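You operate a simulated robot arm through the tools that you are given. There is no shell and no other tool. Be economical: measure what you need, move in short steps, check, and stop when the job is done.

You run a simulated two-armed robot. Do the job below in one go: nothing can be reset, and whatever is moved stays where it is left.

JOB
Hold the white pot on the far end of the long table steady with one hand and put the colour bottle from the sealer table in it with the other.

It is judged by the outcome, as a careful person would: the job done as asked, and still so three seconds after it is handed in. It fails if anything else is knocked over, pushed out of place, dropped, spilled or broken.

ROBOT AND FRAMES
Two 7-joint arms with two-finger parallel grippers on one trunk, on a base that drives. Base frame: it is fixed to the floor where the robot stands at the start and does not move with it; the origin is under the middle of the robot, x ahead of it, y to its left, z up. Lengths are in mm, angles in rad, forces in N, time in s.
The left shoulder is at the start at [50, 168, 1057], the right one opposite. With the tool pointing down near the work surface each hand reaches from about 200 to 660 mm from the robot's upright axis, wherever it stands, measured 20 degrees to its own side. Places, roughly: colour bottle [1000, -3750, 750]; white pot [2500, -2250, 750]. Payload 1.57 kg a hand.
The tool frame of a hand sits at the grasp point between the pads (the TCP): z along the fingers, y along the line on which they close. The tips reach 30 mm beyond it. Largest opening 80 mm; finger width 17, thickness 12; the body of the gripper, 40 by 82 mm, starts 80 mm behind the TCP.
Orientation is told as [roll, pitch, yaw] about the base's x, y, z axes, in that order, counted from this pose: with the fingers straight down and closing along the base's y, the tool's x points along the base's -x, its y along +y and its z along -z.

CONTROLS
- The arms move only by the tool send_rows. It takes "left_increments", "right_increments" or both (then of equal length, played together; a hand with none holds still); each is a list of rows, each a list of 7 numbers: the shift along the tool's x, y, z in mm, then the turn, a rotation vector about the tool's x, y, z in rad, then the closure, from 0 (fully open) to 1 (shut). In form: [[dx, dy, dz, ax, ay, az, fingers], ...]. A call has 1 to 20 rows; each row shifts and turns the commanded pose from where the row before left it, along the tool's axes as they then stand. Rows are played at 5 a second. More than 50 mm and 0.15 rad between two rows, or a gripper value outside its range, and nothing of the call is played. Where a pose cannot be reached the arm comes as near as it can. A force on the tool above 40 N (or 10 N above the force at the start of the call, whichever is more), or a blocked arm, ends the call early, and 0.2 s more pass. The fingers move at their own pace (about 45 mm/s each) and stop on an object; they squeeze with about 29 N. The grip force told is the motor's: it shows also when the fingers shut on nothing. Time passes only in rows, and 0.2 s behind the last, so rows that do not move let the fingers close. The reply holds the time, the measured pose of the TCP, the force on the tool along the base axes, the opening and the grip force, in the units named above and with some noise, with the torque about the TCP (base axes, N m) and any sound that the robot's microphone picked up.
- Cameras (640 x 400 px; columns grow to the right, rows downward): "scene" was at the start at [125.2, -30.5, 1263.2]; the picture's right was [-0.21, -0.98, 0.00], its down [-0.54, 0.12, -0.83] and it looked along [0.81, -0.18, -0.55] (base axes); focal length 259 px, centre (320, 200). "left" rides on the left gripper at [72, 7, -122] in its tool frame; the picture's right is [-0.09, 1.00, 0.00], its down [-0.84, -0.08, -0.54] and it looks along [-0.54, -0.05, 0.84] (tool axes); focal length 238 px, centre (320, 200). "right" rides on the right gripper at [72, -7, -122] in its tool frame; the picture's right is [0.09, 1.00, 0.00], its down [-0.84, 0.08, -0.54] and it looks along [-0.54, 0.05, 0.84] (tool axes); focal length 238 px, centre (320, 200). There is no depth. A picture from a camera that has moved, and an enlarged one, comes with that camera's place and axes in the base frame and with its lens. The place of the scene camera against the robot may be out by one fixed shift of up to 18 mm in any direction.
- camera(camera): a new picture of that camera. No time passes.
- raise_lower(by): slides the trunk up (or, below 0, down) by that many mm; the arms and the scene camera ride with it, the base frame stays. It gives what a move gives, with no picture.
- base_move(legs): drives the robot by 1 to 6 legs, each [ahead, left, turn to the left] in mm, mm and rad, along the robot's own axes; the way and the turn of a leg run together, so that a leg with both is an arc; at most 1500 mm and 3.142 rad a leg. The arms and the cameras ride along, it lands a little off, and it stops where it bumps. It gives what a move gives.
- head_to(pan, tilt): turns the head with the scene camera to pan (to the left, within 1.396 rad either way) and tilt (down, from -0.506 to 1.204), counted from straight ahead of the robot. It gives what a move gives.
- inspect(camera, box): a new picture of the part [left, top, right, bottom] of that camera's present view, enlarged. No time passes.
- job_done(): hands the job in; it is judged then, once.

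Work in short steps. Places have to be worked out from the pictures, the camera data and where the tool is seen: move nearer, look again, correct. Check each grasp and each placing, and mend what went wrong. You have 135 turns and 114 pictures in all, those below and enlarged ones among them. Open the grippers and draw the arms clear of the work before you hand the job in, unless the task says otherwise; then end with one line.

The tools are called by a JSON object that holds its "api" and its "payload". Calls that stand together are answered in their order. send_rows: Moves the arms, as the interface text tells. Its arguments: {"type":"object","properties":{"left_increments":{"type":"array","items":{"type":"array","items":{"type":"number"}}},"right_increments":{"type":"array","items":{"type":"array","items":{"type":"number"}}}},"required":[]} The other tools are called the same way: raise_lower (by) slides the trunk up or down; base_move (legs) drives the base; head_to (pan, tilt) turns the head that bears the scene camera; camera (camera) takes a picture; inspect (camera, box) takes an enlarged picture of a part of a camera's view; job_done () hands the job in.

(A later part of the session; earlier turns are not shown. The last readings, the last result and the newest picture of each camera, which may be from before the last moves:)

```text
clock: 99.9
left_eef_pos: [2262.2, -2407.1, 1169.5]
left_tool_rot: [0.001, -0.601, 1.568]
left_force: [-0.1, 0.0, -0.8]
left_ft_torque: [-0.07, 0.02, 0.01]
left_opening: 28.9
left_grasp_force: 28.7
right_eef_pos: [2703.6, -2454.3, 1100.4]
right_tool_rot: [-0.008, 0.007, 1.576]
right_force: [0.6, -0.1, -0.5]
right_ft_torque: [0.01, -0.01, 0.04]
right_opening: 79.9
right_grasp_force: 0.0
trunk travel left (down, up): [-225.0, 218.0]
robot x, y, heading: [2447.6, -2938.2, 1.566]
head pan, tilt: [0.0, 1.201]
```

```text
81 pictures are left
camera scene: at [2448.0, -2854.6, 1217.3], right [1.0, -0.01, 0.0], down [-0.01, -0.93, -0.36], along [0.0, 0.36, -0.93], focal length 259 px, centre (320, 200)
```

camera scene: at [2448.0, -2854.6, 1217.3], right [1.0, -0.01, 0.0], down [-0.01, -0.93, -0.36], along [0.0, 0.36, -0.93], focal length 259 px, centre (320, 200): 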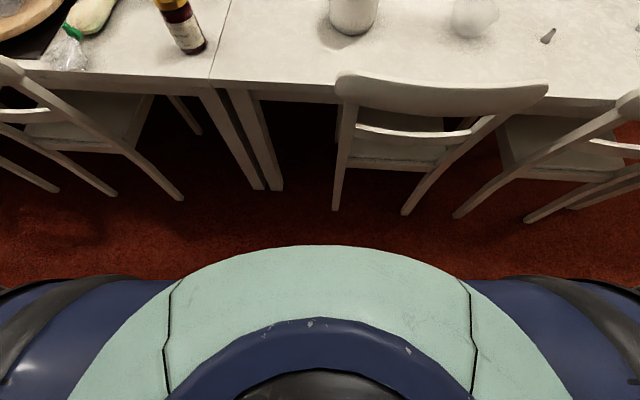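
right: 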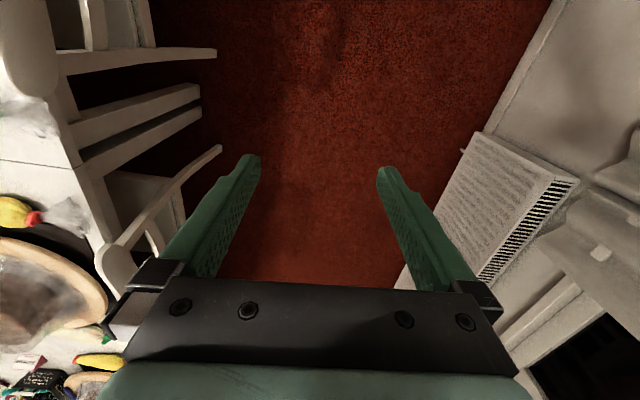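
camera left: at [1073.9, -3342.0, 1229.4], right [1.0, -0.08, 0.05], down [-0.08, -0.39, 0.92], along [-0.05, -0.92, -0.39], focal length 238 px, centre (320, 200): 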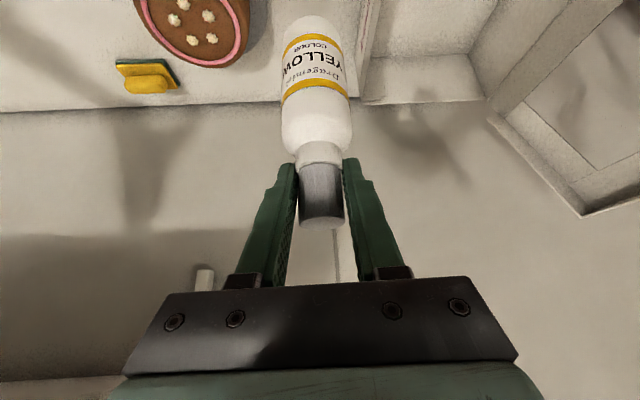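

The pot is near (2535, -2180) with its rim at about z 900, and the base front still has room before the chair legs (y≈-2427). I move 110 mm forward and 60 mm right.

{"api": "base_move", "payload": {"legs": [[110, -60, 0]]}}

{"api": "camera", "payload": {"camera": "scene"}}

{"api": "head_to", "payload": {"pan": 0.0, "tilt": 0.65}}

{"api": "camera", "payload": {"camera": "scene"}}

{"api": "camera", "payload": {"camera": "right"}}

```text
clock: 101.1
left_eef_pos: [2323.0, -2297.6, 1168.7]
left_tool_rot: [0.001, -0.598, 1.564]
left_force: [0.3, 0.4, -0.6]
left_ft_torque: [0.02, 0.0, -0.01]
left_opening: 29.1
left_grasp_force: 28.7
right_eef_pos: [2763.9, -2345.0, 1099.7]
right_tool_rot: [-0.01, 0.008, 1.574]
right_force: [-0.4, -0.7, 0.5]
right_ft_torque: [-0.01, -0.04, 0.0]
right_opening: 79.9
right_grasp_force: 0.0
trunk travel left (down, up): [-225.0, 218.0]
robot x, y, heading: [2510.7, -2830.8, 1.566]
head pan, tilt: [0.0, 1.201]
```

```text
80 pictures are left
camera scene: at [2508.6, -2745.7, 1217.2], right [1.0, -0.01, 0.0], down [-0.01, -0.93, -0.36], along [0.0, 0.36, -0.93], focal length 259 px, centre (320, 200)
```

scene: 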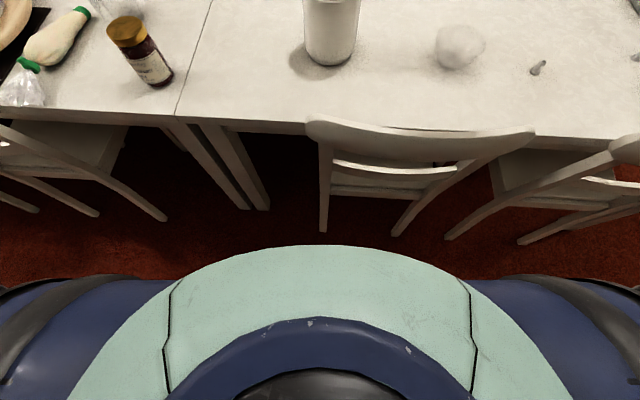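

```text
clock: 102.1
left_eef_pos: [2321.2, -2298.7, 1168.7]
left_tool_rot: [0.0, -0.599, 1.565]
left_force: [0.6, -0.1, 0.2]
left_ft_torque: [-0.03, 0.0, -0.02]
left_opening: 28.8
left_grasp_force: 28.7
right_eef_pos: [2763.1, -2345.0, 1100.3]
right_tool_rot: [-0.007, 0.008, 1.575]
right_force: [-0.1, 0.5, -0.4]
right_ft_torque: [0.01, 0.02, -0.01]
right_opening: 80.0
right_grasp_force: 0.0
trunk travel left (down, up): [-225.0, 218.0]
robot x, y, heading: [2510.7, -2832.2, 1.564]
head pan, tilt: [0.0, 0.649]
```

```text
79 pictures are left
camera scene: at [2508.6, -2715.3, 1257.5], right [1.0, -0.01, 0.0], down [0.0, -0.61, -0.8], along [0.01, 0.8, -0.61], focal length 259 px, centre (320, 200)
```

scene: 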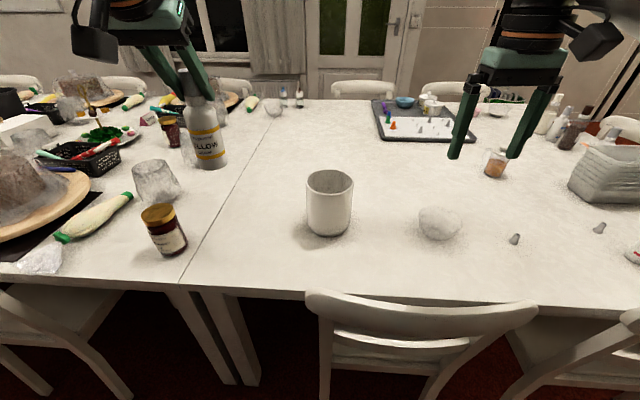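

```text
78 pictures are left
camera right: at [2769.6, -2416.8, 1222.7], right [-1.0, -0.1, -0.01], down [-0.08, 0.84, 0.54], along [-0.04, 0.53, -0.84], focal length 238 px, centre (320, 200)
```

right: 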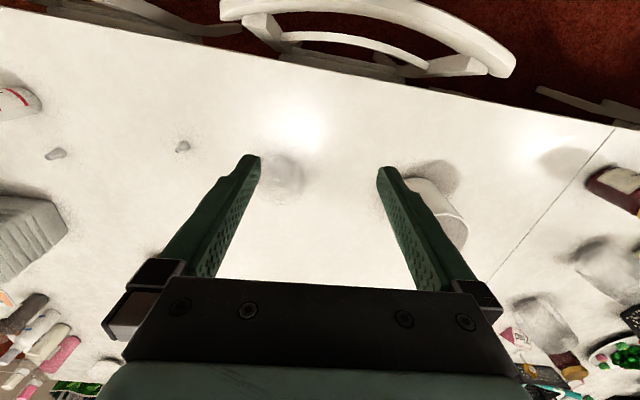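

The pot is at about (2537, -2172), rim z≈900 and outer radius ≈59. I bring the right hand over near its right side, tilted forward 0.6, and look with its camera.

{"api": "send_rows", "payload": {"right_increments": [[-13, 29, 0, 0, 0, 0, 0], [-13, 29, 0, 0, 0, 0, 0], [-13, 29, 0, 0, 0, 0, 0], [-13, 29, 0, 0, 0, 0, 0], [-13, 28, 0, 0, 0, 0, 0], [0, 0, 0, 0, -0.12, 0, 0], [0, 0, 0, 0, -0.12, 0, 0], [0, 0, 0, 0, -0.12, 0, 0], [0, 0, 0, 0, -0.12, 0, 0], [0, 0, 0, 0, -0.12, 0, 0], [0, 0, 0, 0, 0, 0, 0]]}}

{"api": "camera", "payload": {"camera": "right"}}

{"api": "camera", "payload": {"camera": "scene"}}

```text
clock: 104.5
left_eef_pos: [2323.1, -2297.9, 1170.8]
left_tool_rot: [-0.002, -0.598, 1.567]
left_force: [0.5, 0.6, -0.3]
left_ft_torque: [0.0, -0.03, 0.0]
left_opening: 29.0
left_grasp_force: 28.9
right_eef_pos: [2618.3, -2281.0, 1100.3]
right_tool_rot: [-0.009, -0.595, 1.579]
right_force: [-0.4, -0.2, 0.9]
right_ft_torque: [0.04, 0.02, -0.01]
right_opening: 79.8
right_grasp_force: 0.1
trunk travel left (down, up): [-225.0, 218.0]
robot x, y, heading: [2510.5, -2826.8, 1.567]
head pan, tilt: [0.0, 0.649]
```

```text
77 pictures are left
camera right: at [2626.1, -2409.2, 1159.4], right [-1.0, -0.08, -0.06], down [-0.09, 0.39, 0.92], along [-0.05, 0.92, -0.39], focal length 238 px, centre (320, 200)
```

right: 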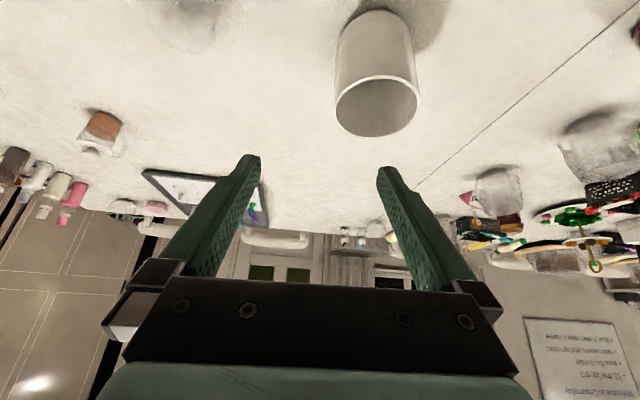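

```text
76 pictures are left
camera scene: at [2508.5, -2715.3, 1257.6], right [1.0, -0.01, 0.0], down [0.0, -0.6, -0.8], along [0.01, 0.8, -0.6], focal length 259 px, centre (320, 200)
```

scene: 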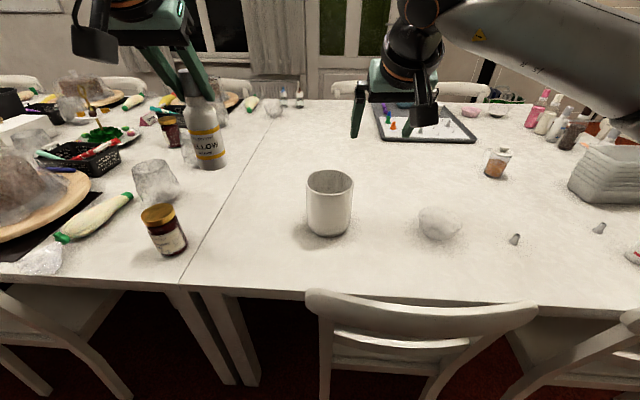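

I take a second view from 80 mm lower to triangulate the rim properly.

{"api": "send_rows", "payload": {"right_increments": [[15, 0, 22, 0, 0, 0, 0], [15, 0, 22, 0, 0, 0, 0], [15, 0, 22, 0, 0, 0, 0], [0, 0, 0, 0, 0, 0, 0]]}}

{"api": "camera", "payload": {"camera": "right"}}

{"api": "inspect", "payload": {"camera": "scene", "box": [250, 130, 410, 250]}}

```text
clock: 105.5
left_eef_pos: [2324.0, -2297.7, 1169.2]
left_tool_rot: [0.0, -0.6, 1.564]
left_force: [0.0, 0.7, 0.3]
left_ft_torque: [-0.03, 0.0, 0.01]
left_opening: 28.9
left_grasp_force: 29.5
right_eef_pos: [2620.6, -2281.1, 1019.4]
right_tool_rot: [-0.009, -0.595, 1.579]
right_force: [0.3, -0.3, -0.3]
right_ft_torque: [-0.01, 0.0, 0.0]
right_opening: 80.0
right_grasp_force: 0.1
trunk travel left (down, up): [-225.0, 218.0]
robot x, y, heading: [2507.9, -2828.6, 1.566]
head pan, tilt: [0.0, 0.649]
```

```text
75 pictures are left
camera right: at [2626.6, -2409.2, 1079.8], right [-0.99, -0.08, -0.06], down [-0.09, 0.39, 0.92], along [-0.05, 0.92, -0.4], focal length 238 px, centre (320, 200)
```

right: 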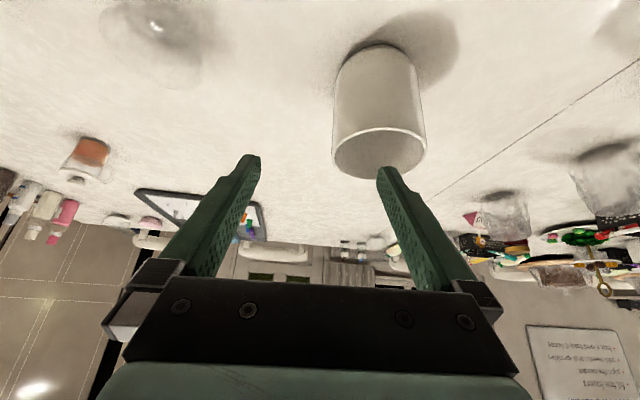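

```text
3.33 times, centred on (330, 190) of scene
camera zoom: at [2508.5, -2715.3, 1257.6], right [1.0, -0.01, 0.0], down [0.0, -0.6, -0.8], along [0.01, 0.8, -0.6], focal length 863 px, centre (287, 233)
```

zoom: 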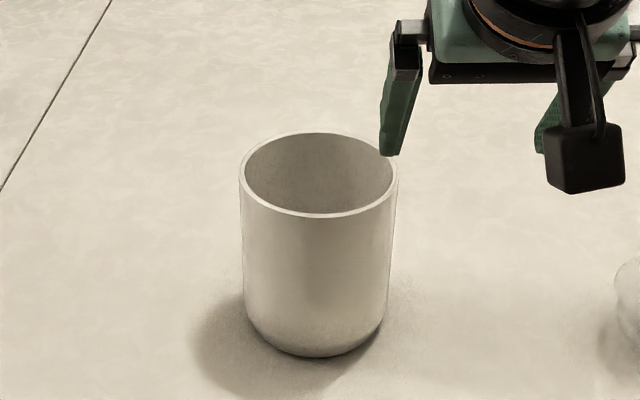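

Triangulation gives the rim centre at (2540, -2160), rim z≈899, radius ≈60. I bring the right hand over the right-hand wall (x≈2598), tips about 25 mm above the rim, and check.

{"api": "send_rows", "payload": {"right_increments": [[-14, 6, 30, 0, 0, 0, 0], [-14, 6, 30, 0, 0, 0, 0], [-14, 6, 30, 0, 0, 0, 0], [-13, 5, 30, 0, 0, 0, 0], [0, 0, 0, 0, 0, 0, 0]]}}

{"api": "camera", "payload": {"camera": "right"}}

{"api": "inspect", "payload": {"camera": "scene", "box": [250, 130, 410, 250]}}

```text
clock: 106.7
left_eef_pos: [2322.8, -2299.4, 1169.2]
left_tool_rot: [-0.002, -0.599, 1.565]
left_force: [-0.3, 1.0, -0.5]
left_ft_torque: [0.01, 0.01, 0.0]
left_opening: 28.6
left_grasp_force: 29.3
right_eef_pos: [2596.7, -2168.2, 950.4]
right_tool_rot: [-0.011, -0.594, 1.581]
right_force: [0.4, 0.0, 0.0]
right_ft_torque: [0.05, -0.03, 0.02]
right_opening: 79.7
right_grasp_force: 0.0
trunk travel left (down, up): [-225.0, 218.0]
robot x, y, heading: [2511.2, -2830.5, 1.563]
head pan, tilt: [0.0, 0.649]
```

```text
73 pictures are left
camera right: at [2603.9, -2297.1, 1010.9], right [-0.99, -0.08, -0.06], down [-0.09, 0.39, 0.92], along [-0.05, 0.92, -0.4], focal length 238 px, centre (320, 200)
```

right: 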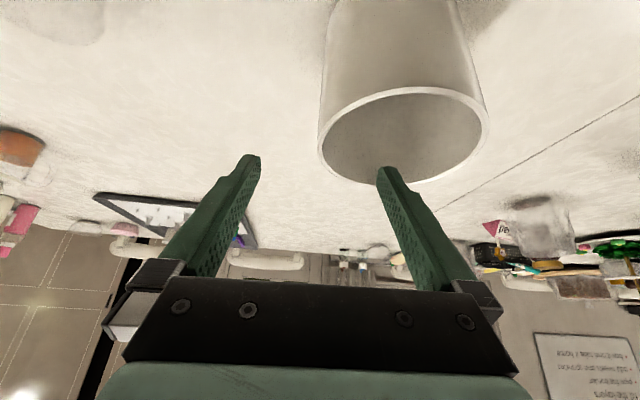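

```text
3.33 times, centred on (330, 190) of scene
camera zoom: at [2508.6, -2715.4, 1257.6], right [1.0, -0.01, 0.0], down [0.0, -0.6, -0.8], along [0.01, 0.8, -0.6], focal length 863 px, centre (287, 233)
```

zoom: 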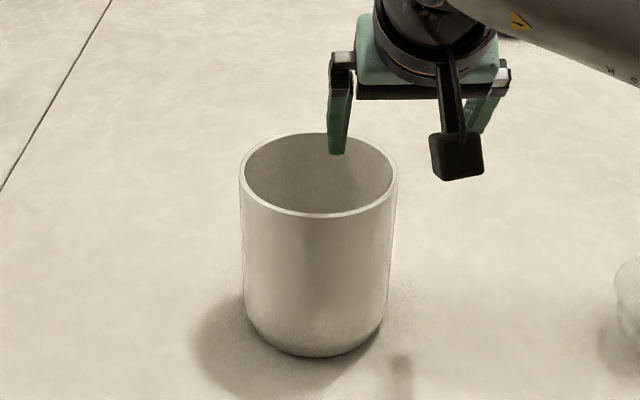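

The wall runs at x≈2598 directly under the gripper's mid-line. I lower 66 mm straight down with the fingers straddling the wall.

{"api": "send_rows", "payload": {"right_increments": [[9.3, -1, 13.7, 0, 0, 0, 0], [9.3, 0, 13.7, 0, 0, 0, 0], [9.3, 0, 13.7, 0, 0, 0, 0], [9.3, 0, 13.7, 0, 0, 0, 0], [0, 0, 0, 0, 0, 0, 0.5], [0, 0, 0, 0, 0, 0, 0.5]]}}

{"api": "camera", "payload": {"camera": "right"}}

{"api": "inspect", "payload": {"camera": "scene", "box": [250, 130, 410, 250]}}

```text
clock: 108.1
left_eef_pos: [2322.7, -2298.1, 1168.9]
left_tool_rot: [0.001, -0.598, 1.566]
left_force: [0.2, -0.1, -0.3]
left_ft_torque: [-0.06, 0.01, -0.01]
left_opening: 29.0
left_grasp_force: 29.0
right_eef_pos: [2597.8, -2169.2, 884.6]
right_tool_rot: [-0.009, -0.595, 1.582]
right_force: [-1.2, 2.2, 1.4]
right_ft_torque: [-0.07, 0.08, -0.05]
right_opening: 41.3
right_grasp_force: 0.7
trunk travel left (down, up): [-225.0, 218.0]
robot x, y, heading: [2509.3, -2833.3, 1.571]
head pan, tilt: [0.0, 0.649]
```

```text
71 pictures are left
camera right: at [2604.6, -2297.5, 944.4], right [-0.99, -0.08, -0.06], down [-0.09, 0.39, 0.92], along [-0.05, 0.92, -0.39], focal length 238 px, centre (320, 200)
```

right: 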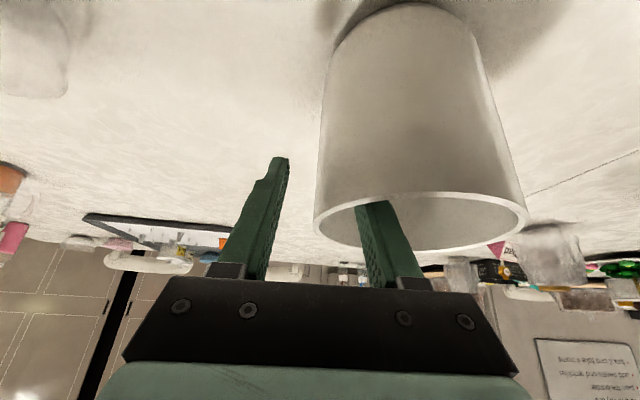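

```text
3.33 times, centred on (330, 190) of scene
camera zoom: at [2508.4, -2715.4, 1257.6], right [1.0, -0.01, 0.0], down [0.0, -0.6, -0.8], along [0.01, 0.8, -0.6], focal length 863 px, centre (287, 233)
```

zoom: 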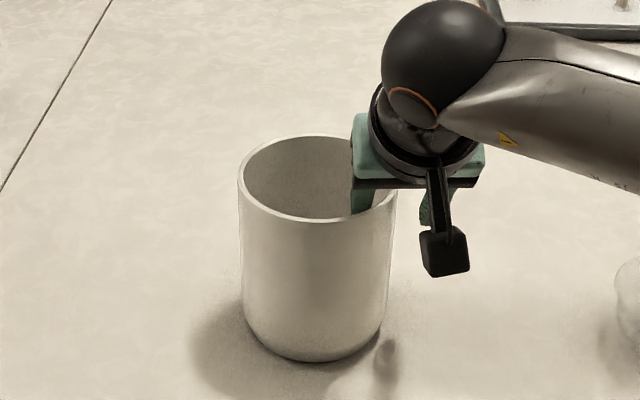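

The fingers straddle the wall with little force. I close gently on the wall, holding position.

{"api": "send_rows", "payload": {"right_increments": [[0, 0, 0, 0, 0, 0, 0.7], [0, 0, 0, 0, 0, 0, 0.85], [0, 0, 0, 0, 0, 0, 1], [0, 0, 0, 0, 0, 0, 1], [0, 0, 0, 0, 0, 0, 1]]}}

{"api": "camera", "payload": {"camera": "right"}}

{"api": "inspect", "payload": {"camera": "scene", "box": [250, 130, 410, 250]}}

```text
clock: 109.3
left_eef_pos: [2322.8, -2299.0, 1170.1]
left_tool_rot: [0.001, -0.599, 1.566]
left_force: [0.2, 0.0, -0.4]
left_ft_torque: [0.04, 0.05, 0.0]
left_opening: 28.6
left_grasp_force: 28.9
right_eef_pos: [2597.1, -2169.9, 883.7]
right_tool_rot: [-0.008, -0.593, 1.578]
right_force: [-2.0, -0.2, 2.0]
right_ft_torque: [-0.12, 0.16, -0.06]
right_opening: 8.8
right_grasp_force: 27.2
trunk travel left (down, up): [-225.0, 218.0]
robot x, y, heading: [2513.1, -2832.4, 1.567]
head pan, tilt: [0.0, 0.649]
```

```text
69 pictures are left
camera right: at [2604.8, -2297.6, 944.3], right [-0.99, -0.08, -0.06], down [-0.09, 0.39, 0.92], along [-0.05, 0.92, -0.39], focal length 238 px, centre (320, 200)
```

right: 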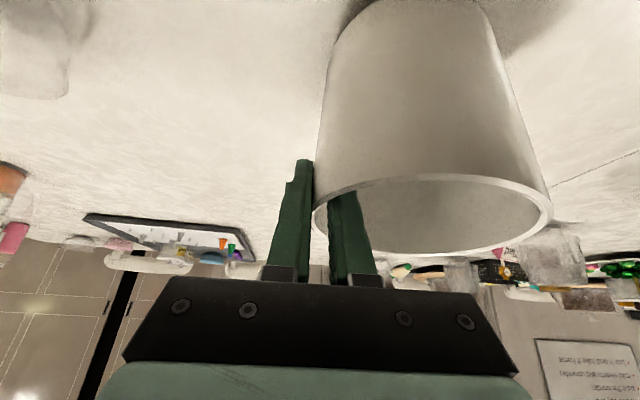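

```text
3.33 times, centred on (330, 190) of scene
camera zoom: at [2508.3, -2715.4, 1257.6], right [1.0, -0.01, 0.0], down [0.0, -0.6, -0.8], along [0.01, 0.8, -0.6], focal length 863 px, centre (287, 233)
```

zoom: 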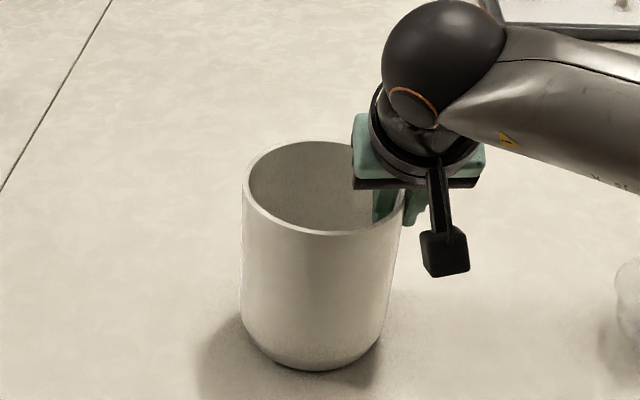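

The pot wall is gripped (27 N, 8.8 mm thick). The pot slid about 12 mm toward me while aligning, so its centre is now about (2541, -2177). I now yaw the left hand -45° about the vertical so it comes from the left, clear of the right gripper.

{"api": "send_rows", "payload": {"left_increments": [[0, 0, 0, 0.074, 0, 0.108, 1], [0, 0, 0, 0.074, 0, 0.108, 1], [0, 0, 0, 0.074, 0, 0.108, 1], [0, 0, 0, 0.074, 0, 0.108, 1], [0, 0, 0, 0.074, 0, 0.108, 1], [0, 0, 0, 0.074, 0, 0.108, 1], [0, 0, 0, 0, 0, 0, 1]]}}

{"api": "camera", "payload": {"camera": "scene"}}

```text
clock: 110.9
left_eef_pos: [2321.9, -2299.4, 1168.9]
left_tool_rot: [-0.003, -0.601, 0.979]
left_force: [0.4, 0.1, 0.2]
left_ft_torque: [-0.01, 0.0, -0.03]
left_opening: 28.7
left_grasp_force: 29.0
left hand out of reach, approached as far as the arm can: row 5, 6
right_eef_pos: [2597.8, -2169.3, 884.0]
right_tool_rot: [-0.01, -0.594, 1.58]
right_force: [-2.9, 0.6, 3.6]
right_ft_torque: [-0.19, 0.2, -0.08]
right_opening: 8.5
right_grasp_force: 27.6
trunk travel left (down, up): [-225.0, 218.0]
robot x, y, heading: [2510.7, -2831.9, 1.566]
head pan, tilt: [0.0, 0.649]
```

```text
67 pictures are left
camera scene: at [2508.3, -2715.6, 1257.7], right [1.0, -0.01, 0.0], down [0.0, -0.6, -0.8], along [0.01, 0.8, -0.6], focal length 259 px, centre (320, 200)
```

scene: 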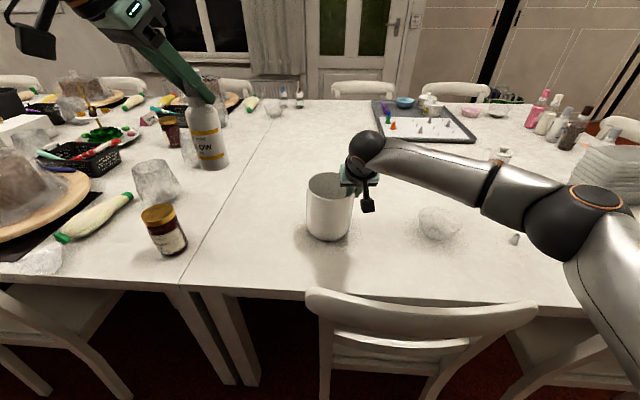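

The yaw came to 0.59 rad of the 0.785 asked. I move the bottle halfway toward the pot, staying high, to see which frame the increments follow.

{"api": "send_rows", "payload": {"left_increments": [[-20.6, -12.5, 14.1, 0, 0, 0, 1], [-20.6, -12.5, 14.1, 0, 0, 0, 1], [-20.6, -12.5, 14.1, 0, 0, 0, 1], [-20.6, -12.5, 14.1, 0, 0, 0, 1], [0, 0, 0, 0, 0, 0, 1]]}}

```text
clock: 112.1
left_eef_pos: [2419.9, -2244.3, 1168.8]
left_tool_rot: [-0.002, -0.6, 0.978]
left_force: [0.2, -0.2, 0.0]
left_ft_torque: [-0.01, 0.04, 0.01]
left_opening: 28.9
left_grasp_force: 29.1
right_eef_pos: [2598.8, -2171.6, 885.5]
right_tool_rot: [-0.01, -0.593, 1.581]
right_force: [-2.7, -0.8, 3.7]
right_ft_torque: [-0.29, 0.23, -0.05]
right_opening: 8.6
right_grasp_force: 27.7
trunk travel left (down, up): [-225.0, 218.0]
robot x, y, heading: [2507.0, -2829.2, 1.564]
head pan, tilt: [0.0, 0.649]
```

Increments follow the actual frame. I continue to above the pot at (2524, -2176) and yaw further there.

{"api": "send_rows", "payload": {"left_increments": [[-23.5, -12, 16.1, 0, 0, 0, 1], [-23.5, -12, 16.1, 0, 0, 0, 1], [-23.5, -12, 16.1, 0, 0, 0, 1], [-23.5, -12, 16.1, 0, 0, 0, 1], [0, 0, 0, 0, 0, 0, 1], [0, 0, 0, 0.068, 0, 0.099, 1], [0, 0, 0, 0.068, 0, 0.099, 1], [0, 0, 0, 0.04, 0, 0.06, 1], [0, 0, 0, 0, 0, 0, 1]]}}

{"api": "camera", "payload": {"camera": "scene"}}

{"api": "camera", "payload": {"camera": "left"}}

{"api": "camera", "payload": {"camera": "right"}}

```text
clock: 114.1
left_eef_pos: [2437.3, -2234.1, 1168.9]
left_tool_rot: [-0.001, -0.6, 0.979]
left_force: [-0.5, -0.7, 0.3]
left_ft_torque: [-0.02, 0.02, -0.01]
left_opening: 28.9
left_grasp_force: 29.3
left hand out of reach, approached as far as the arm can: row 1, 2, 3, 4, 6, 7, 8
right_eef_pos: [2597.5, -2168.3, 885.4]
right_tool_rot: [-0.011, -0.593, 1.579]
right_force: [-2.5, 0.2, 4.2]
right_ft_torque: [-0.28, 0.16, -0.05]
right_opening: 9.1
right_grasp_force: 27.6
trunk travel left (down, up): [-225.0, 218.0]
robot x, y, heading: [2509.7, -2832.3, 1.565]
head pan, tilt: [0.0, 0.649]
```

```text
66 pictures are left
camera scene: at [2508.3, -2715.7, 1257.7], right [1.0, -0.01, 0.0], down [0.0, -0.6, -0.8], along [0.01, 0.8, -0.6], focal length 259 px, centre (320, 200)
```

scene: 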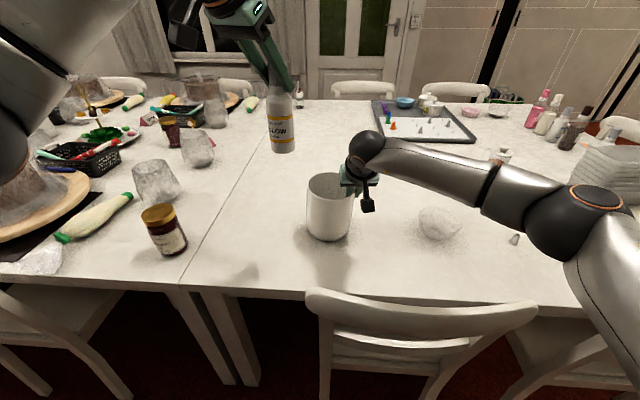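

```text
65 pictures are left
camera left: at [2359.6, -2336.2, 1229.1], right [-0.78, 0.62, 0.05], down [0.28, 0.28, 0.92], along [0.56, 0.73, -0.39], focal length 238 px, centre (320, 200)
```

left: 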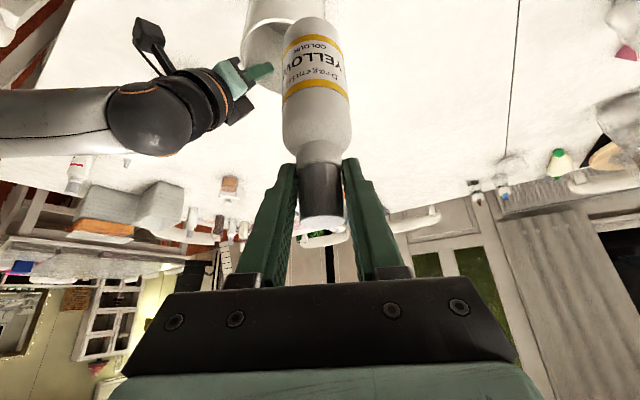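

```text
64 pictures are left
camera right: at [2604.9, -2297.8, 944.4], right [-0.99, -0.08, -0.06], down [-0.09, 0.39, 0.92], along [-0.05, 0.92, -0.39], focal length 238 px, centre (320, 200)
```

right: 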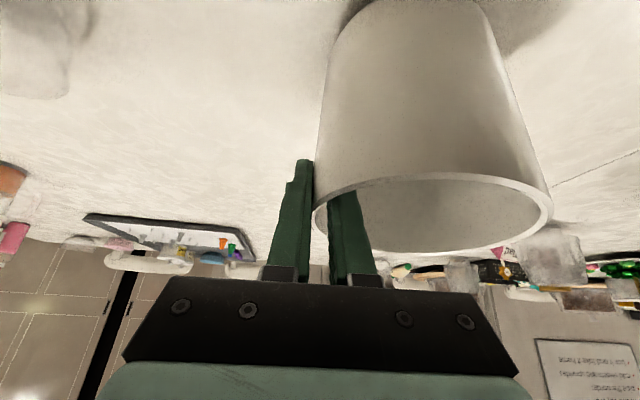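

Out of reach at this height, so I lower 85 mm (bottle bottom stays above the rim) and then continue.

{"api": "send_rows", "payload": {"left_increments": [[16, 0, 23.4, 0, 0, 0, 1], [16, 0, 23.4, 0, 0, 0, 1], [16, 0, 23.4, 0, 0, 0, 1], [-10, -5, 6.8, 0, 0, 0, 1], [-10, -5, 6.8, 0, 0, 0, 1], [-10, -5, 6.8, 0, 0, 0, 1], [-10, -5, 6.8, 0, 0, 0, 1], [0, 0, 0, 0, 0, 0, 1]]}}

{"api": "camera", "payload": {"camera": "scene"}}

```text
clock: 115.9
left_eef_pos: [2480.2, -2204.4, 1084.8]
left_tool_rot: [-0.001, -0.599, 0.978]
left_force: [0.6, -0.8, 0.3]
left_ft_torque: [-0.02, -0.01, 0.03]
left_opening: 28.9
left_grasp_force: 28.6
right_eef_pos: [2597.9, -2169.7, 883.8]
right_tool_rot: [-0.01, -0.593, 1.579]
right_force: [-3.4, 0.2, 4.7]
right_ft_torque: [-0.31, 0.23, -0.05]
right_opening: 8.8
right_grasp_force: 26.5
trunk travel left (down, up): [-225.0, 218.0]
robot x, y, heading: [2508.0, -2831.7, 1.562]
head pan, tilt: [0.0, 0.649]
```

```text
63 pictures are left
camera scene: at [2508.3, -2715.8, 1257.7], right [1.0, -0.01, 0.0], down [0.0, -0.6, -0.8], along [0.01, 0.8, -0.6], focal length 259 px, centre (320, 200)
```

scene: 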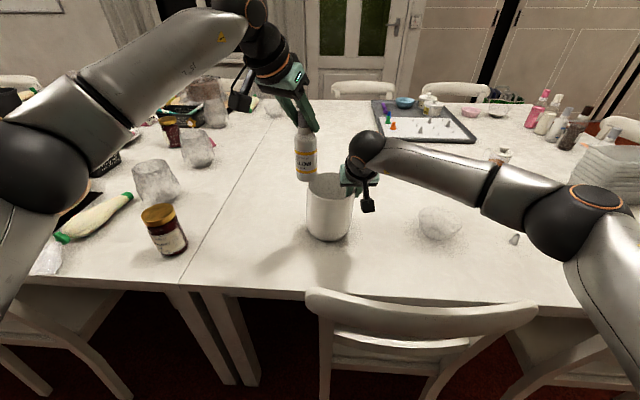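

Reachable now. I move the last 52 mm to above the pot and try yawing a little more.

{"api": "send_rows", "payload": {"left_increments": [[-13, -7, 9, 0, 0, 0, 1], [-13, -7, 9, 0, 0, 0, 1], [-13.4, -7, 9, 0, 0, 0, 1], [0, 0, 0, 0, 0, 0, 1], [0, 0, 0, 0.055, 0, 0.08, 1], [0, 0, 0, 0.055, 0, 0.08, 1], [0, 0, 0, 0, 0, 0, 1]]}}

{"api": "inspect", "payload": {"camera": "scene", "box": [220, 80, 440, 260]}}

{"api": "camera", "payload": {"camera": "left"}}

{"api": "camera", "payload": {"camera": "right"}}

```text
clock: 117.5
left_eef_pos: [2502.4, -2190.7, 1084.9]
left_tool_rot: [-0.002, -0.603, 0.979]
left_force: [0.0, 0.1, -0.1]
left_ft_torque: [0.0, 0.02, -0.01]
left_opening: 28.8
left_grasp_force: 28.6
left hand out of reach, approached as far as the arm can: row 2, 3, 5, 6
right_eef_pos: [2597.2, -2169.7, 884.6]
right_tool_rot: [-0.01, -0.595, 1.58]
right_force: [-3.2, 0.8, 5.1]
right_ft_torque: [-0.33, 0.19, -0.04]
right_opening: 8.8
right_grasp_force: 27.4
trunk travel left (down, up): [-225.0, 218.0]
robot x, y, heading: [2510.0, -2827.4, 1.563]
head pan, tilt: [0.0, 0.649]
```

```text
2.22 times, centred on (330, 170) of scene
camera zoom: at [2508.3, -2715.8, 1257.7], right [1.0, -0.01, 0.0], down [0.0, -0.6, -0.8], along [0.01, 0.8, -0.6], focal length 575 px, centre (298, 267)
```

zoom: 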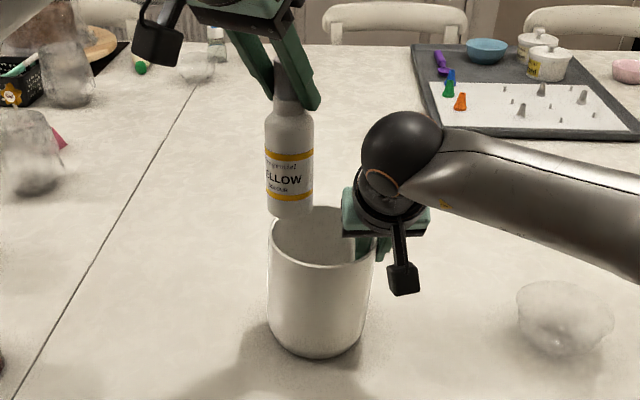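

```text
61 pictures are left
camera left: at [2425.3, -2294.0, 1144.8], right [-0.78, 0.62, 0.05], down [0.28, 0.28, 0.92], along [0.56, 0.74, -0.39], focal length 238 px, centre (320, 200)
```

left: 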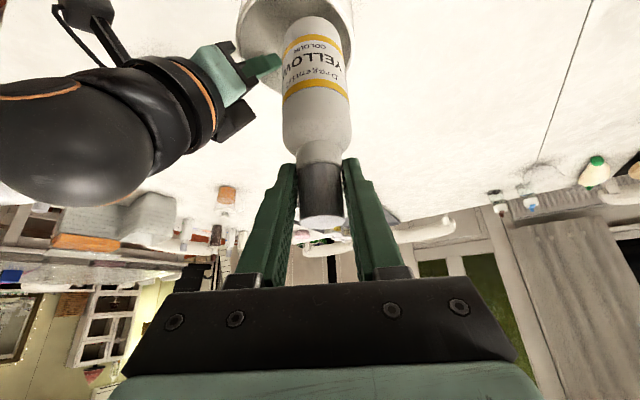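

```text
60 pictures are left
camera right: at [2605.0, -2297.8, 944.5], right [-0.99, -0.08, -0.06], down [-0.09, 0.39, 0.92], along [-0.05, 0.92, -0.39], focal length 238 px, centre (320, 200)
```

right: 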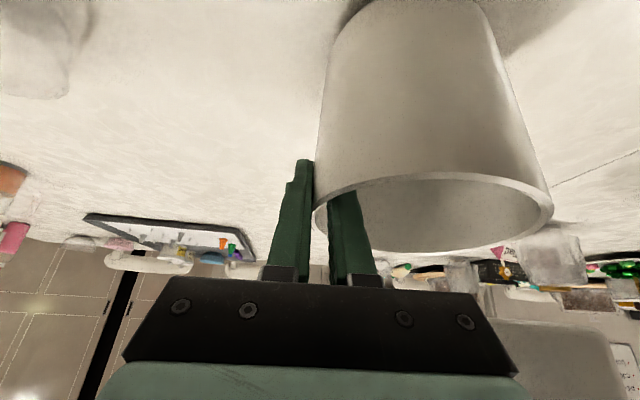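

Almost there. I lower another 30 mm (bottle bottom about 15 mm above the rim) and take the last 26 mm over.

{"api": "send_rows", "payload": {"left_increments": [[8.5, 0, 12.4, 0, 0, 0, 1], [8.5, 0, 12.4, 0, 0, 0, 1], [-9.9, -5, 6.8, 0, 0, 0, 1], [-9.9, -5, 6.8, 0, 0, 0, 1], [0, 0, 0, 0, 0, 0, 1]]}}

{"api": "inspect", "payload": {"camera": "scene", "box": [220, 80, 440, 260]}}

{"api": "camera", "payload": {"camera": "right"}}

{"api": "camera", "payload": {"camera": "left"}}

```text
clock: 118.7
left_eef_pos: [2518.0, -2180.9, 1054.5]
left_tool_rot: [-0.001, -0.605, 0.985]
left_force: [-0.5, -0.6, 0.2]
left_ft_torque: [-0.03, 0.01, -0.04]
left_opening: 28.7
left_grasp_force: 28.6
left hand out of reach, approached as far as the arm can: row 4
right_eef_pos: [2598.3, -2169.2, 884.4]
right_tool_rot: [-0.01, -0.593, 1.578]
right_force: [-2.2, 0.9, 4.9]
right_ft_torque: [-0.36, 0.17, -0.03]
right_opening: 8.5
right_grasp_force: 27.3
trunk travel left (down, up): [-225.0, 218.0]
robot x, y, heading: [2511.7, -2827.5, 1.563]
head pan, tilt: [0.0, 0.649]
```

```text
2.22 times, centred on (330, 170) of scene
camera zoom: at [2508.3, -2715.8, 1257.7], right [1.0, -0.01, 0.0], down [0.0, -0.6, -0.8], along [0.01, 0.8, -0.6], focal length 575 px, centre (298, 267)
```

zoom: 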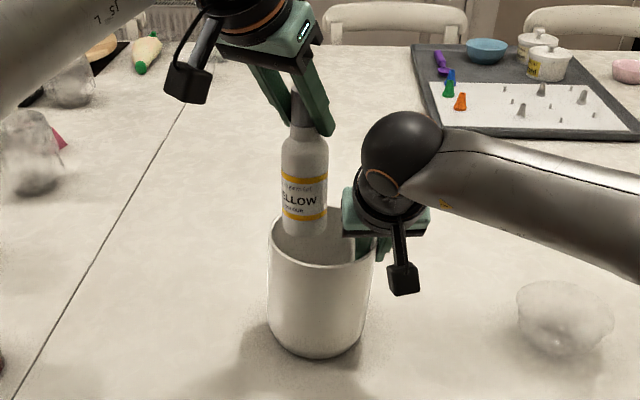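

```text
58 pictures are left
camera right: at [2605.0, -2297.9, 944.5], right [-0.99, -0.08, -0.06], down [-0.09, 0.39, 0.92], along [-0.05, 0.92, -0.39], focal length 238 px, centre (320, 200)
```

right: 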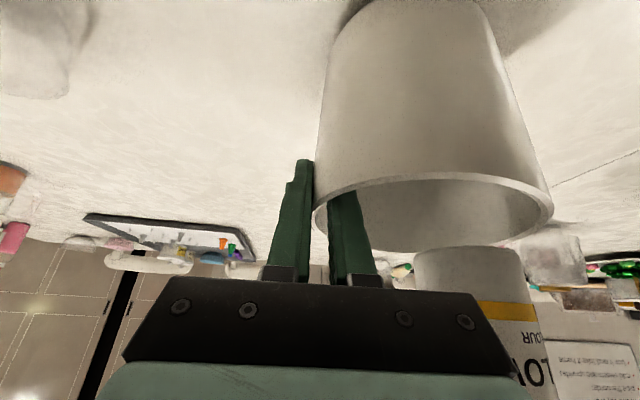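

```text
57 pictures are left
camera left: at [2441.0, -2283.4, 1114.0], right [-0.79, 0.61, 0.05], down [0.27, 0.28, 0.92], along [0.55, 0.74, -0.39], focal length 238 px, centre (320, 200)
```

left: 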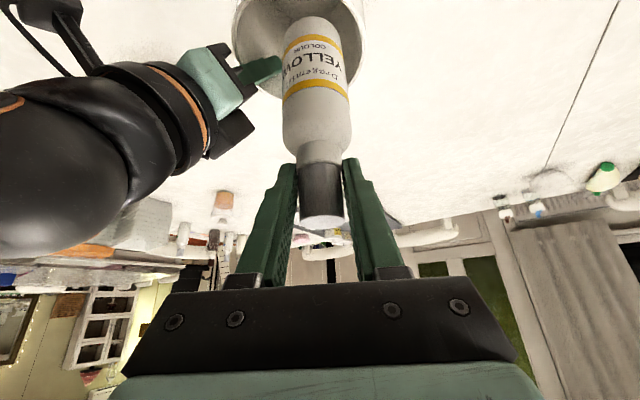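

From the left camera the bottle sits about 20 mm left of the pot centre, which is close to the wall. I shift it 8 mm right and 8 mm forward, lower it 45 mm into the mouth, and check forces and view.

{"api": "send_rows", "payload": {"left_increments": [[4, -4, 6, 0, 0, 0, 1], [-3, -4, 15, 0, 0, 0, 1], [8.5, 0, 12.4, 0, 0, 0, 1], [8.5, 0, 12.4, 0, 0, 0, 1], [0, 0, 0, 0, 0, 0, 1]]}}

{"api": "inspect", "payload": {"camera": "scene", "box": [220, 80, 440, 260]}}

{"api": "camera", "payload": {"camera": "left"}}

{"api": "camera", "payload": {"camera": "right"}}

```text
clock: 119.9
left_eef_pos: [2531.0, -2177.2, 1005.2]
left_tool_rot: [-0.002, -0.602, 0.98]
left_force: [0.1, 0.2, 0.5]
left_ft_torque: [0.0, -0.01, -0.01]
left_opening: 28.8
left_grasp_force: 28.7
right_eef_pos: [2597.7, -2169.3, 884.7]
right_tool_rot: [-0.011, -0.593, 1.581]
right_force: [-2.3, -0.4, 5.2]
right_ft_torque: [-0.35, 0.2, -0.04]
right_opening: 8.3
right_grasp_force: 27.8
trunk travel left (down, up): [-225.0, 218.0]
robot x, y, heading: [2508.0, -2832.3, 1.568]
head pan, tilt: [0.0, 0.649]
```

```text
2.22 times, centred on (330, 170) of scene
camera zoom: at [2508.3, -2715.9, 1257.7], right [1.0, -0.01, 0.0], down [0.0, -0.6, -0.8], along [0.01, 0.8, -0.6], focal length 575 px, centre (298, 267)
```

zoom: 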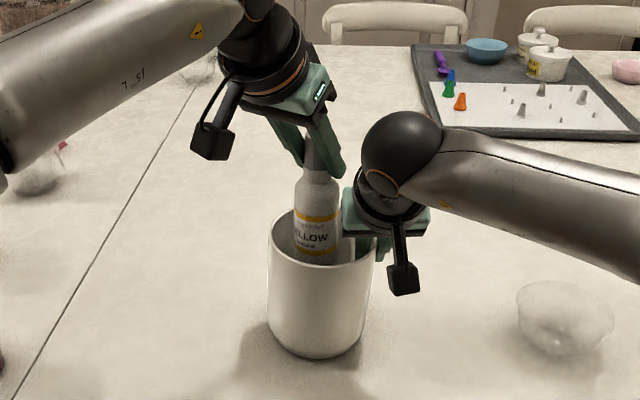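

```text
55 pictures are left
camera left: at [2453.9, -2278.6, 1066.2], right [-0.78, 0.62, 0.05], down [0.28, 0.28, 0.92], along [0.56, 0.74, -0.39], focal length 238 px, centre (320, 200)
```

left: 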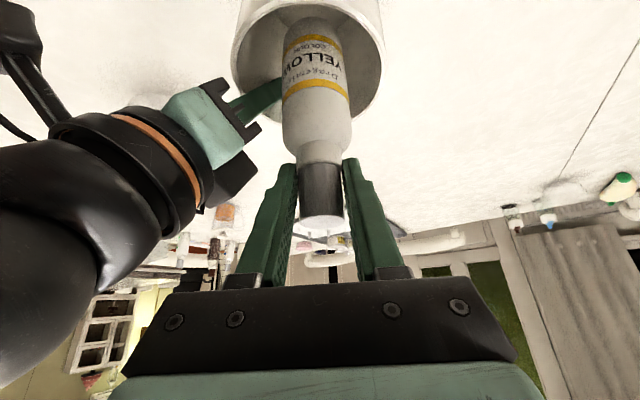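

```text
54 pictures are left
camera right: at [2605.0, -2297.9, 944.5], right [-0.99, -0.08, -0.06], down [-0.09, 0.39, 0.92], along [-0.05, 0.92, -0.39], focal length 238 px, centre (320, 200)
```

right: 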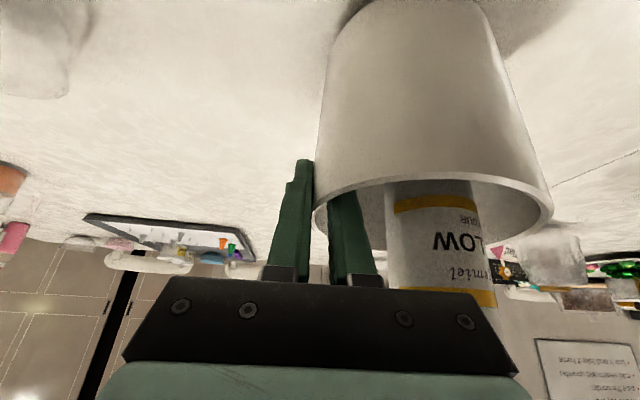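

The bottle is well inside and clear of the walls and the right finger. I lower a further 60 mm, shifting 5 mm away from the right gripper, and check again.

{"api": "send_rows", "payload": {"left_increments": [[8.5, 2.5, 12.4, 0, 0, 0, 1], [8.5, 2.5, 12.4, 0, 0, 0, 1], [8.5, 0, 12.4, 0, 0, 0, 1], [8.5, 0, 12.4, 0, 0, 0, 1], [0, 0, 0, 0, 0, 0, 1]]}}

{"api": "inspect", "payload": {"camera": "scene", "box": [220, 80, 440, 260]}}

{"api": "camera", "payload": {"camera": "left"}}

```text
clock: 121.1
left_eef_pos: [2526.5, -2174.1, 945.9]
left_tool_rot: [-0.003, -0.602, 0.978]
left_force: [0.4, 0.0, 0.3]
left_ft_torque: [0.01, 0.0, 0.0]
left_opening: 29.0
left_grasp_force: 29.0
right_eef_pos: [2597.5, -2169.6, 885.3]
right_tool_rot: [-0.011, -0.593, 1.58]
right_force: [-2.9, -0.9, 4.9]
right_ft_torque: [-0.38, 0.19, -0.06]
right_opening: 8.9
right_grasp_force: 27.3
trunk travel left (down, up): [-225.0, 218.0]
robot x, y, heading: [2512.1, -2827.5, 1.561]
head pan, tilt: [0.0, 0.649]
```

```text
2.22 times, centred on (330, 170) of scene
camera zoom: at [2508.3, -2715.9, 1257.7], right [1.0, -0.01, 0.0], down [0.0, -0.6, -0.8], along [0.01, 0.8, -0.6], focal length 575 px, centre (298, 267)
```

zoom: 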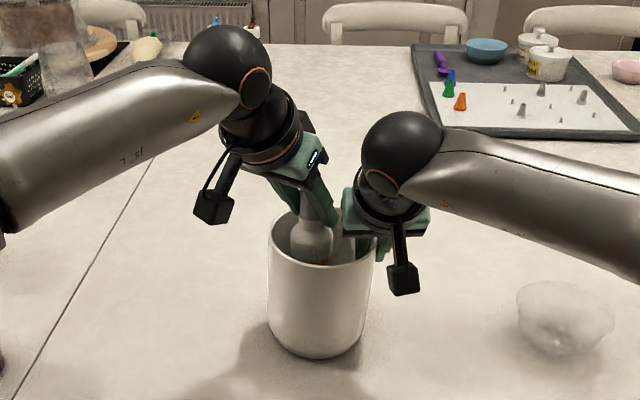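

```text
52 pictures are left
camera left: at [2449.3, -2276.6, 1005.6], right [-0.78, 0.62, 0.05], down [0.28, 0.28, 0.92], along [0.56, 0.74, -0.39], focal length 238 px, centre (320, 200)
```

left: 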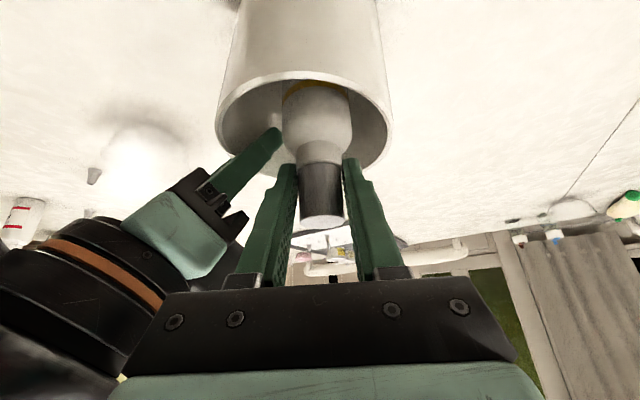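

Still clear, no contact. I lower in small steps until the bottle touches the pot floor.

{"api": "send_rows", "payload": {"left_increments": [[4.5, 0, 6.6, 0, 0, 0, 1], [4.5, 0, 6.6, 0, 0, 0, 1], [0, 0, 0, 0, 0, 0, 1]]}}

{"api": "camera", "payload": {"camera": "left"}}

```text
clock: 121.9
left_eef_pos: [2526.0, -2173.4, 930.9]
left_tool_rot: [-0.001, -0.604, 0.979]
left_force: [-0.3, -1.0, 0.1]
left_ft_torque: [-0.01, 0.02, 0.01]
left_opening: 28.7
left_grasp_force: 29.3
right_eef_pos: [2598.6, -2170.3, 883.6]
right_tool_rot: [-0.009, -0.594, 1.579]
right_force: [-2.7, -0.6, 5.4]
right_ft_torque: [-0.34, 0.18, -0.03]
right_opening: 8.8
right_grasp_force: 27.0
trunk travel left (down, up): [-225.0, 218.0]
robot x, y, heading: [2506.9, -2833.4, 1.561]
head pan, tilt: [0.0, 0.649]
```

```text
51 pictures are left
camera left: at [2449.5, -2276.6, 989.8], right [-0.78, 0.62, 0.05], down [0.28, 0.28, 0.92], along [0.56, 0.74, -0.39], focal length 238 px, centre (320, 200)
```

left: 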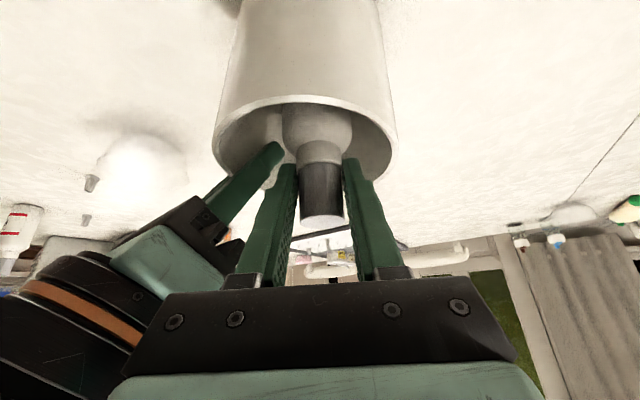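

No contact yet at z 931. I continue in 4 mm steps.

{"api": "send_rows", "payload": {"left_increments": [[2.3, 0, 3.3, 0, 0, 0, 1], [2.3, 0, 3.3, 0, 0, 0, 1], [0, 0, 0, 0, 0, 0, 1]]}}

{"api": "send_rows", "payload": {"left_increments": [[2.3, 0, 3.3, 0, 0, 0, 1], [0, 0, 0, 0, 0, 0, 1]]}}

```text
clock: 122.7
left_eef_pos: [2526.3, -2174.4, 922.4]
left_tool_rot: [-0.002, -0.601, 0.979]
left_force: [-0.2, 0.3, -0.3]
left_ft_torque: [-0.01, 0.0, -0.01]
left_opening: 28.9
left_grasp_force: 28.9
right_eef_pos: [2597.6, -2168.7, 884.5]
right_tool_rot: [-0.01, -0.593, 1.579]
right_force: [-2.9, -0.7, 5.9]
right_ft_torque: [-0.35, 0.19, -0.05]
right_opening: 8.3
right_grasp_force: 27.0
trunk travel left (down, up): [-225.0, 218.0]
robot x, y, heading: [2508.3, -2830.5, 1.565]
head pan, tilt: [0.0, 0.649]
```

```text
clock: 123.3
left_eef_pos: [2527.9, -2172.5, 917.3]
left_tool_rot: [-0.002, -0.602, 0.978]
left_force: [0.0, 0.4, -0.1]
left_ft_torque: [0.0, -0.01, -0.01]
left_opening: 28.9
left_grasp_force: 28.7
right_eef_pos: [2598.2, -2169.0, 883.9]
right_tool_rot: [-0.01, -0.594, 1.58]
right_force: [-2.5, -1.1, 5.8]
right_ft_torque: [-0.36, 0.2, -0.05]
right_opening: 8.9
right_grasp_force: 26.7
trunk travel left (down, up): [-225.0, 218.0]
robot x, y, heading: [2511.3, -2831.7, 1.563]
head pan, tilt: [0.0, 0.649]
```

Still free. I check the view before going lower.

{"api": "camera", "payload": {"camera": "left"}}

{"api": "inspect", "payload": {"camera": "scene", "box": [250, 110, 410, 250]}}

```text
50 pictures are left
camera left: at [2449.5, -2276.7, 978.0], right [-0.78, 0.62, 0.05], down [0.28, 0.28, 0.92], along [0.56, 0.74, -0.39], focal length 238 px, centre (320, 200)
```

left: 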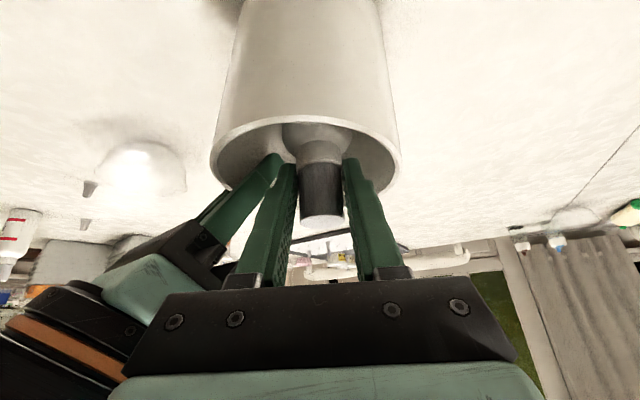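

```text
2.86 times, centred on (330, 180) of scene
camera zoom: at [2508.3, -2715.9, 1257.7], right [1.0, -0.01, 0.0], down [0.0, -0.6, -0.8], along [0.01, 0.8, -0.6], focal length 739 px, centre (291, 257)
```

zoom: 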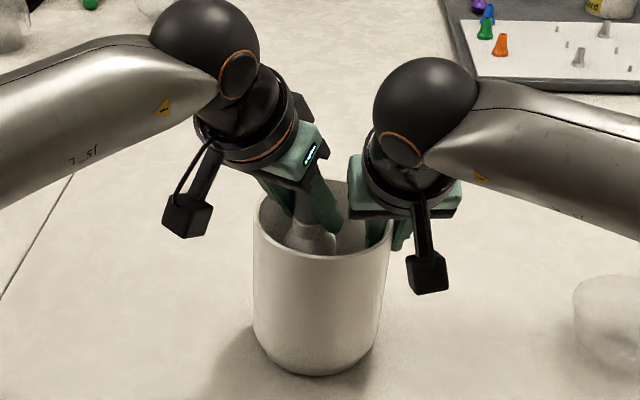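

About 20 mm separates the grippers. I lower on in 3–4 mm steps until contact.

{"api": "send_rows", "payload": {"left_increments": [[2, 0, 3, 0, 0, 0, 1], [2, 0, 3, 0, 0, 0, 1], [0, 0, 0, 0, 0, 0, 1]]}}

{"api": "send_rows", "payload": {"left_increments": [[2, 0, 3, 0, 0, 0, 1], [0, 0, 0, 0, 0, 0, 1]]}}

```text
clock: 124.1
left_eef_pos: [2527.7, -2173.6, 911.8]
left_tool_rot: [-0.002, -0.603, 0.98]
left_force: [0.6, -1.3, -0.1]
left_ft_torque: [0.01, 0.02, -0.01]
left_opening: 28.8
left_grasp_force: 29.5
right_eef_pos: [2597.0, -2169.4, 885.1]
right_tool_rot: [-0.01, -0.594, 1.58]
right_force: [-2.5, 0.6, 6.1]
right_ft_torque: [-0.33, 0.21, -0.06]
right_opening: 8.5
right_grasp_force: 27.4
trunk travel left (down, up): [-225.0, 218.0]
robot x, y, heading: [2508.4, -2828.8, 1.564]
head pan, tilt: [0.0, 0.649]
```

```text
clock: 124.7
left_eef_pos: [2526.5, -2173.7, 908.3]
left_tool_rot: [-0.002, -0.602, 0.98]
left_force: [-1.2, -0.1, -0.3]
left_ft_torque: [-0.01, 0.0, 0.01]
left_opening: 29.0
left_grasp_force: 29.5
right_eef_pos: [2597.1, -2170.0, 886.3]
right_tool_rot: [-0.012, -0.593, 1.58]
right_force: [-1.7, 0.4, 6.7]
right_ft_torque: [-0.37, 0.16, -0.03]
right_opening: 8.7
right_grasp_force: 27.2
trunk travel left (down, up): [-225.0, 218.0]
robot x, y, heading: [2507.1, -2830.6, 1.564]
head pan, tilt: [0.0, 0.649]
```

Still no contact at z 908. I continue down.

{"api": "send_rows", "payload": {"left_increments": [[2, 0, 3, 0, 0, 0, 1], [2, 0, 3, 0, 0, 0, 1], [0, 0, 0, 0, 0, 0, 1]]}}

{"api": "inspect", "payload": {"camera": "scene", "box": [250, 110, 410, 250]}}

{"api": "camera", "payload": {"camera": "left"}}

```text
clock: 125.5
left_eef_pos: [2527.3, -2173.8, 900.9]
left_tool_rot: [-0.001, -0.6, 0.98]
left_force: [0.1, -0.5, 0.0]
left_ft_torque: [0.0, 0.0, -0.02]
left_opening: 28.7
left_grasp_force: 28.7
right_eef_pos: [2598.3, -2169.2, 883.8]
right_tool_rot: [-0.01, -0.591, 1.579]
right_force: [-2.7, -0.4, 5.7]
right_ft_torque: [-0.36, 0.19, -0.07]
right_opening: 8.5
right_grasp_force: 27.6
trunk travel left (down, up): [-225.0, 218.0]
robot x, y, heading: [2512.2, -2830.6, 1.569]
head pan, tilt: [0.0, 0.649]
```

```text
2.86 times, centred on (330, 180) of scene
camera zoom: at [2508.3, -2715.9, 1257.7], right [1.0, -0.01, 0.0], down [0.0, -0.6, -0.8], along [0.01, 0.8, -0.6], focal length 739 px, centre (291, 257)
```

zoom: 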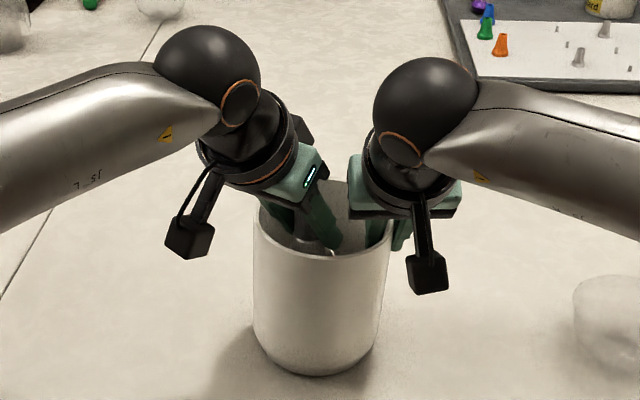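

```text
47 pictures are left
camera left: at [2449.6, -2276.3, 959.9], right [-0.78, 0.62, 0.05], down [0.28, 0.28, 0.92], along [0.56, 0.74, -0.39], focal length 238 px, centre (320, 200)
```

left: 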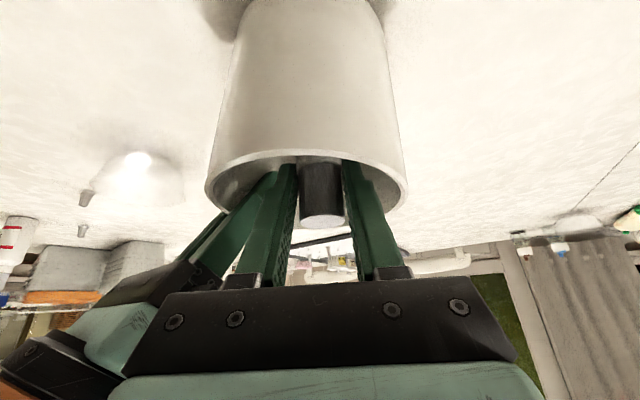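

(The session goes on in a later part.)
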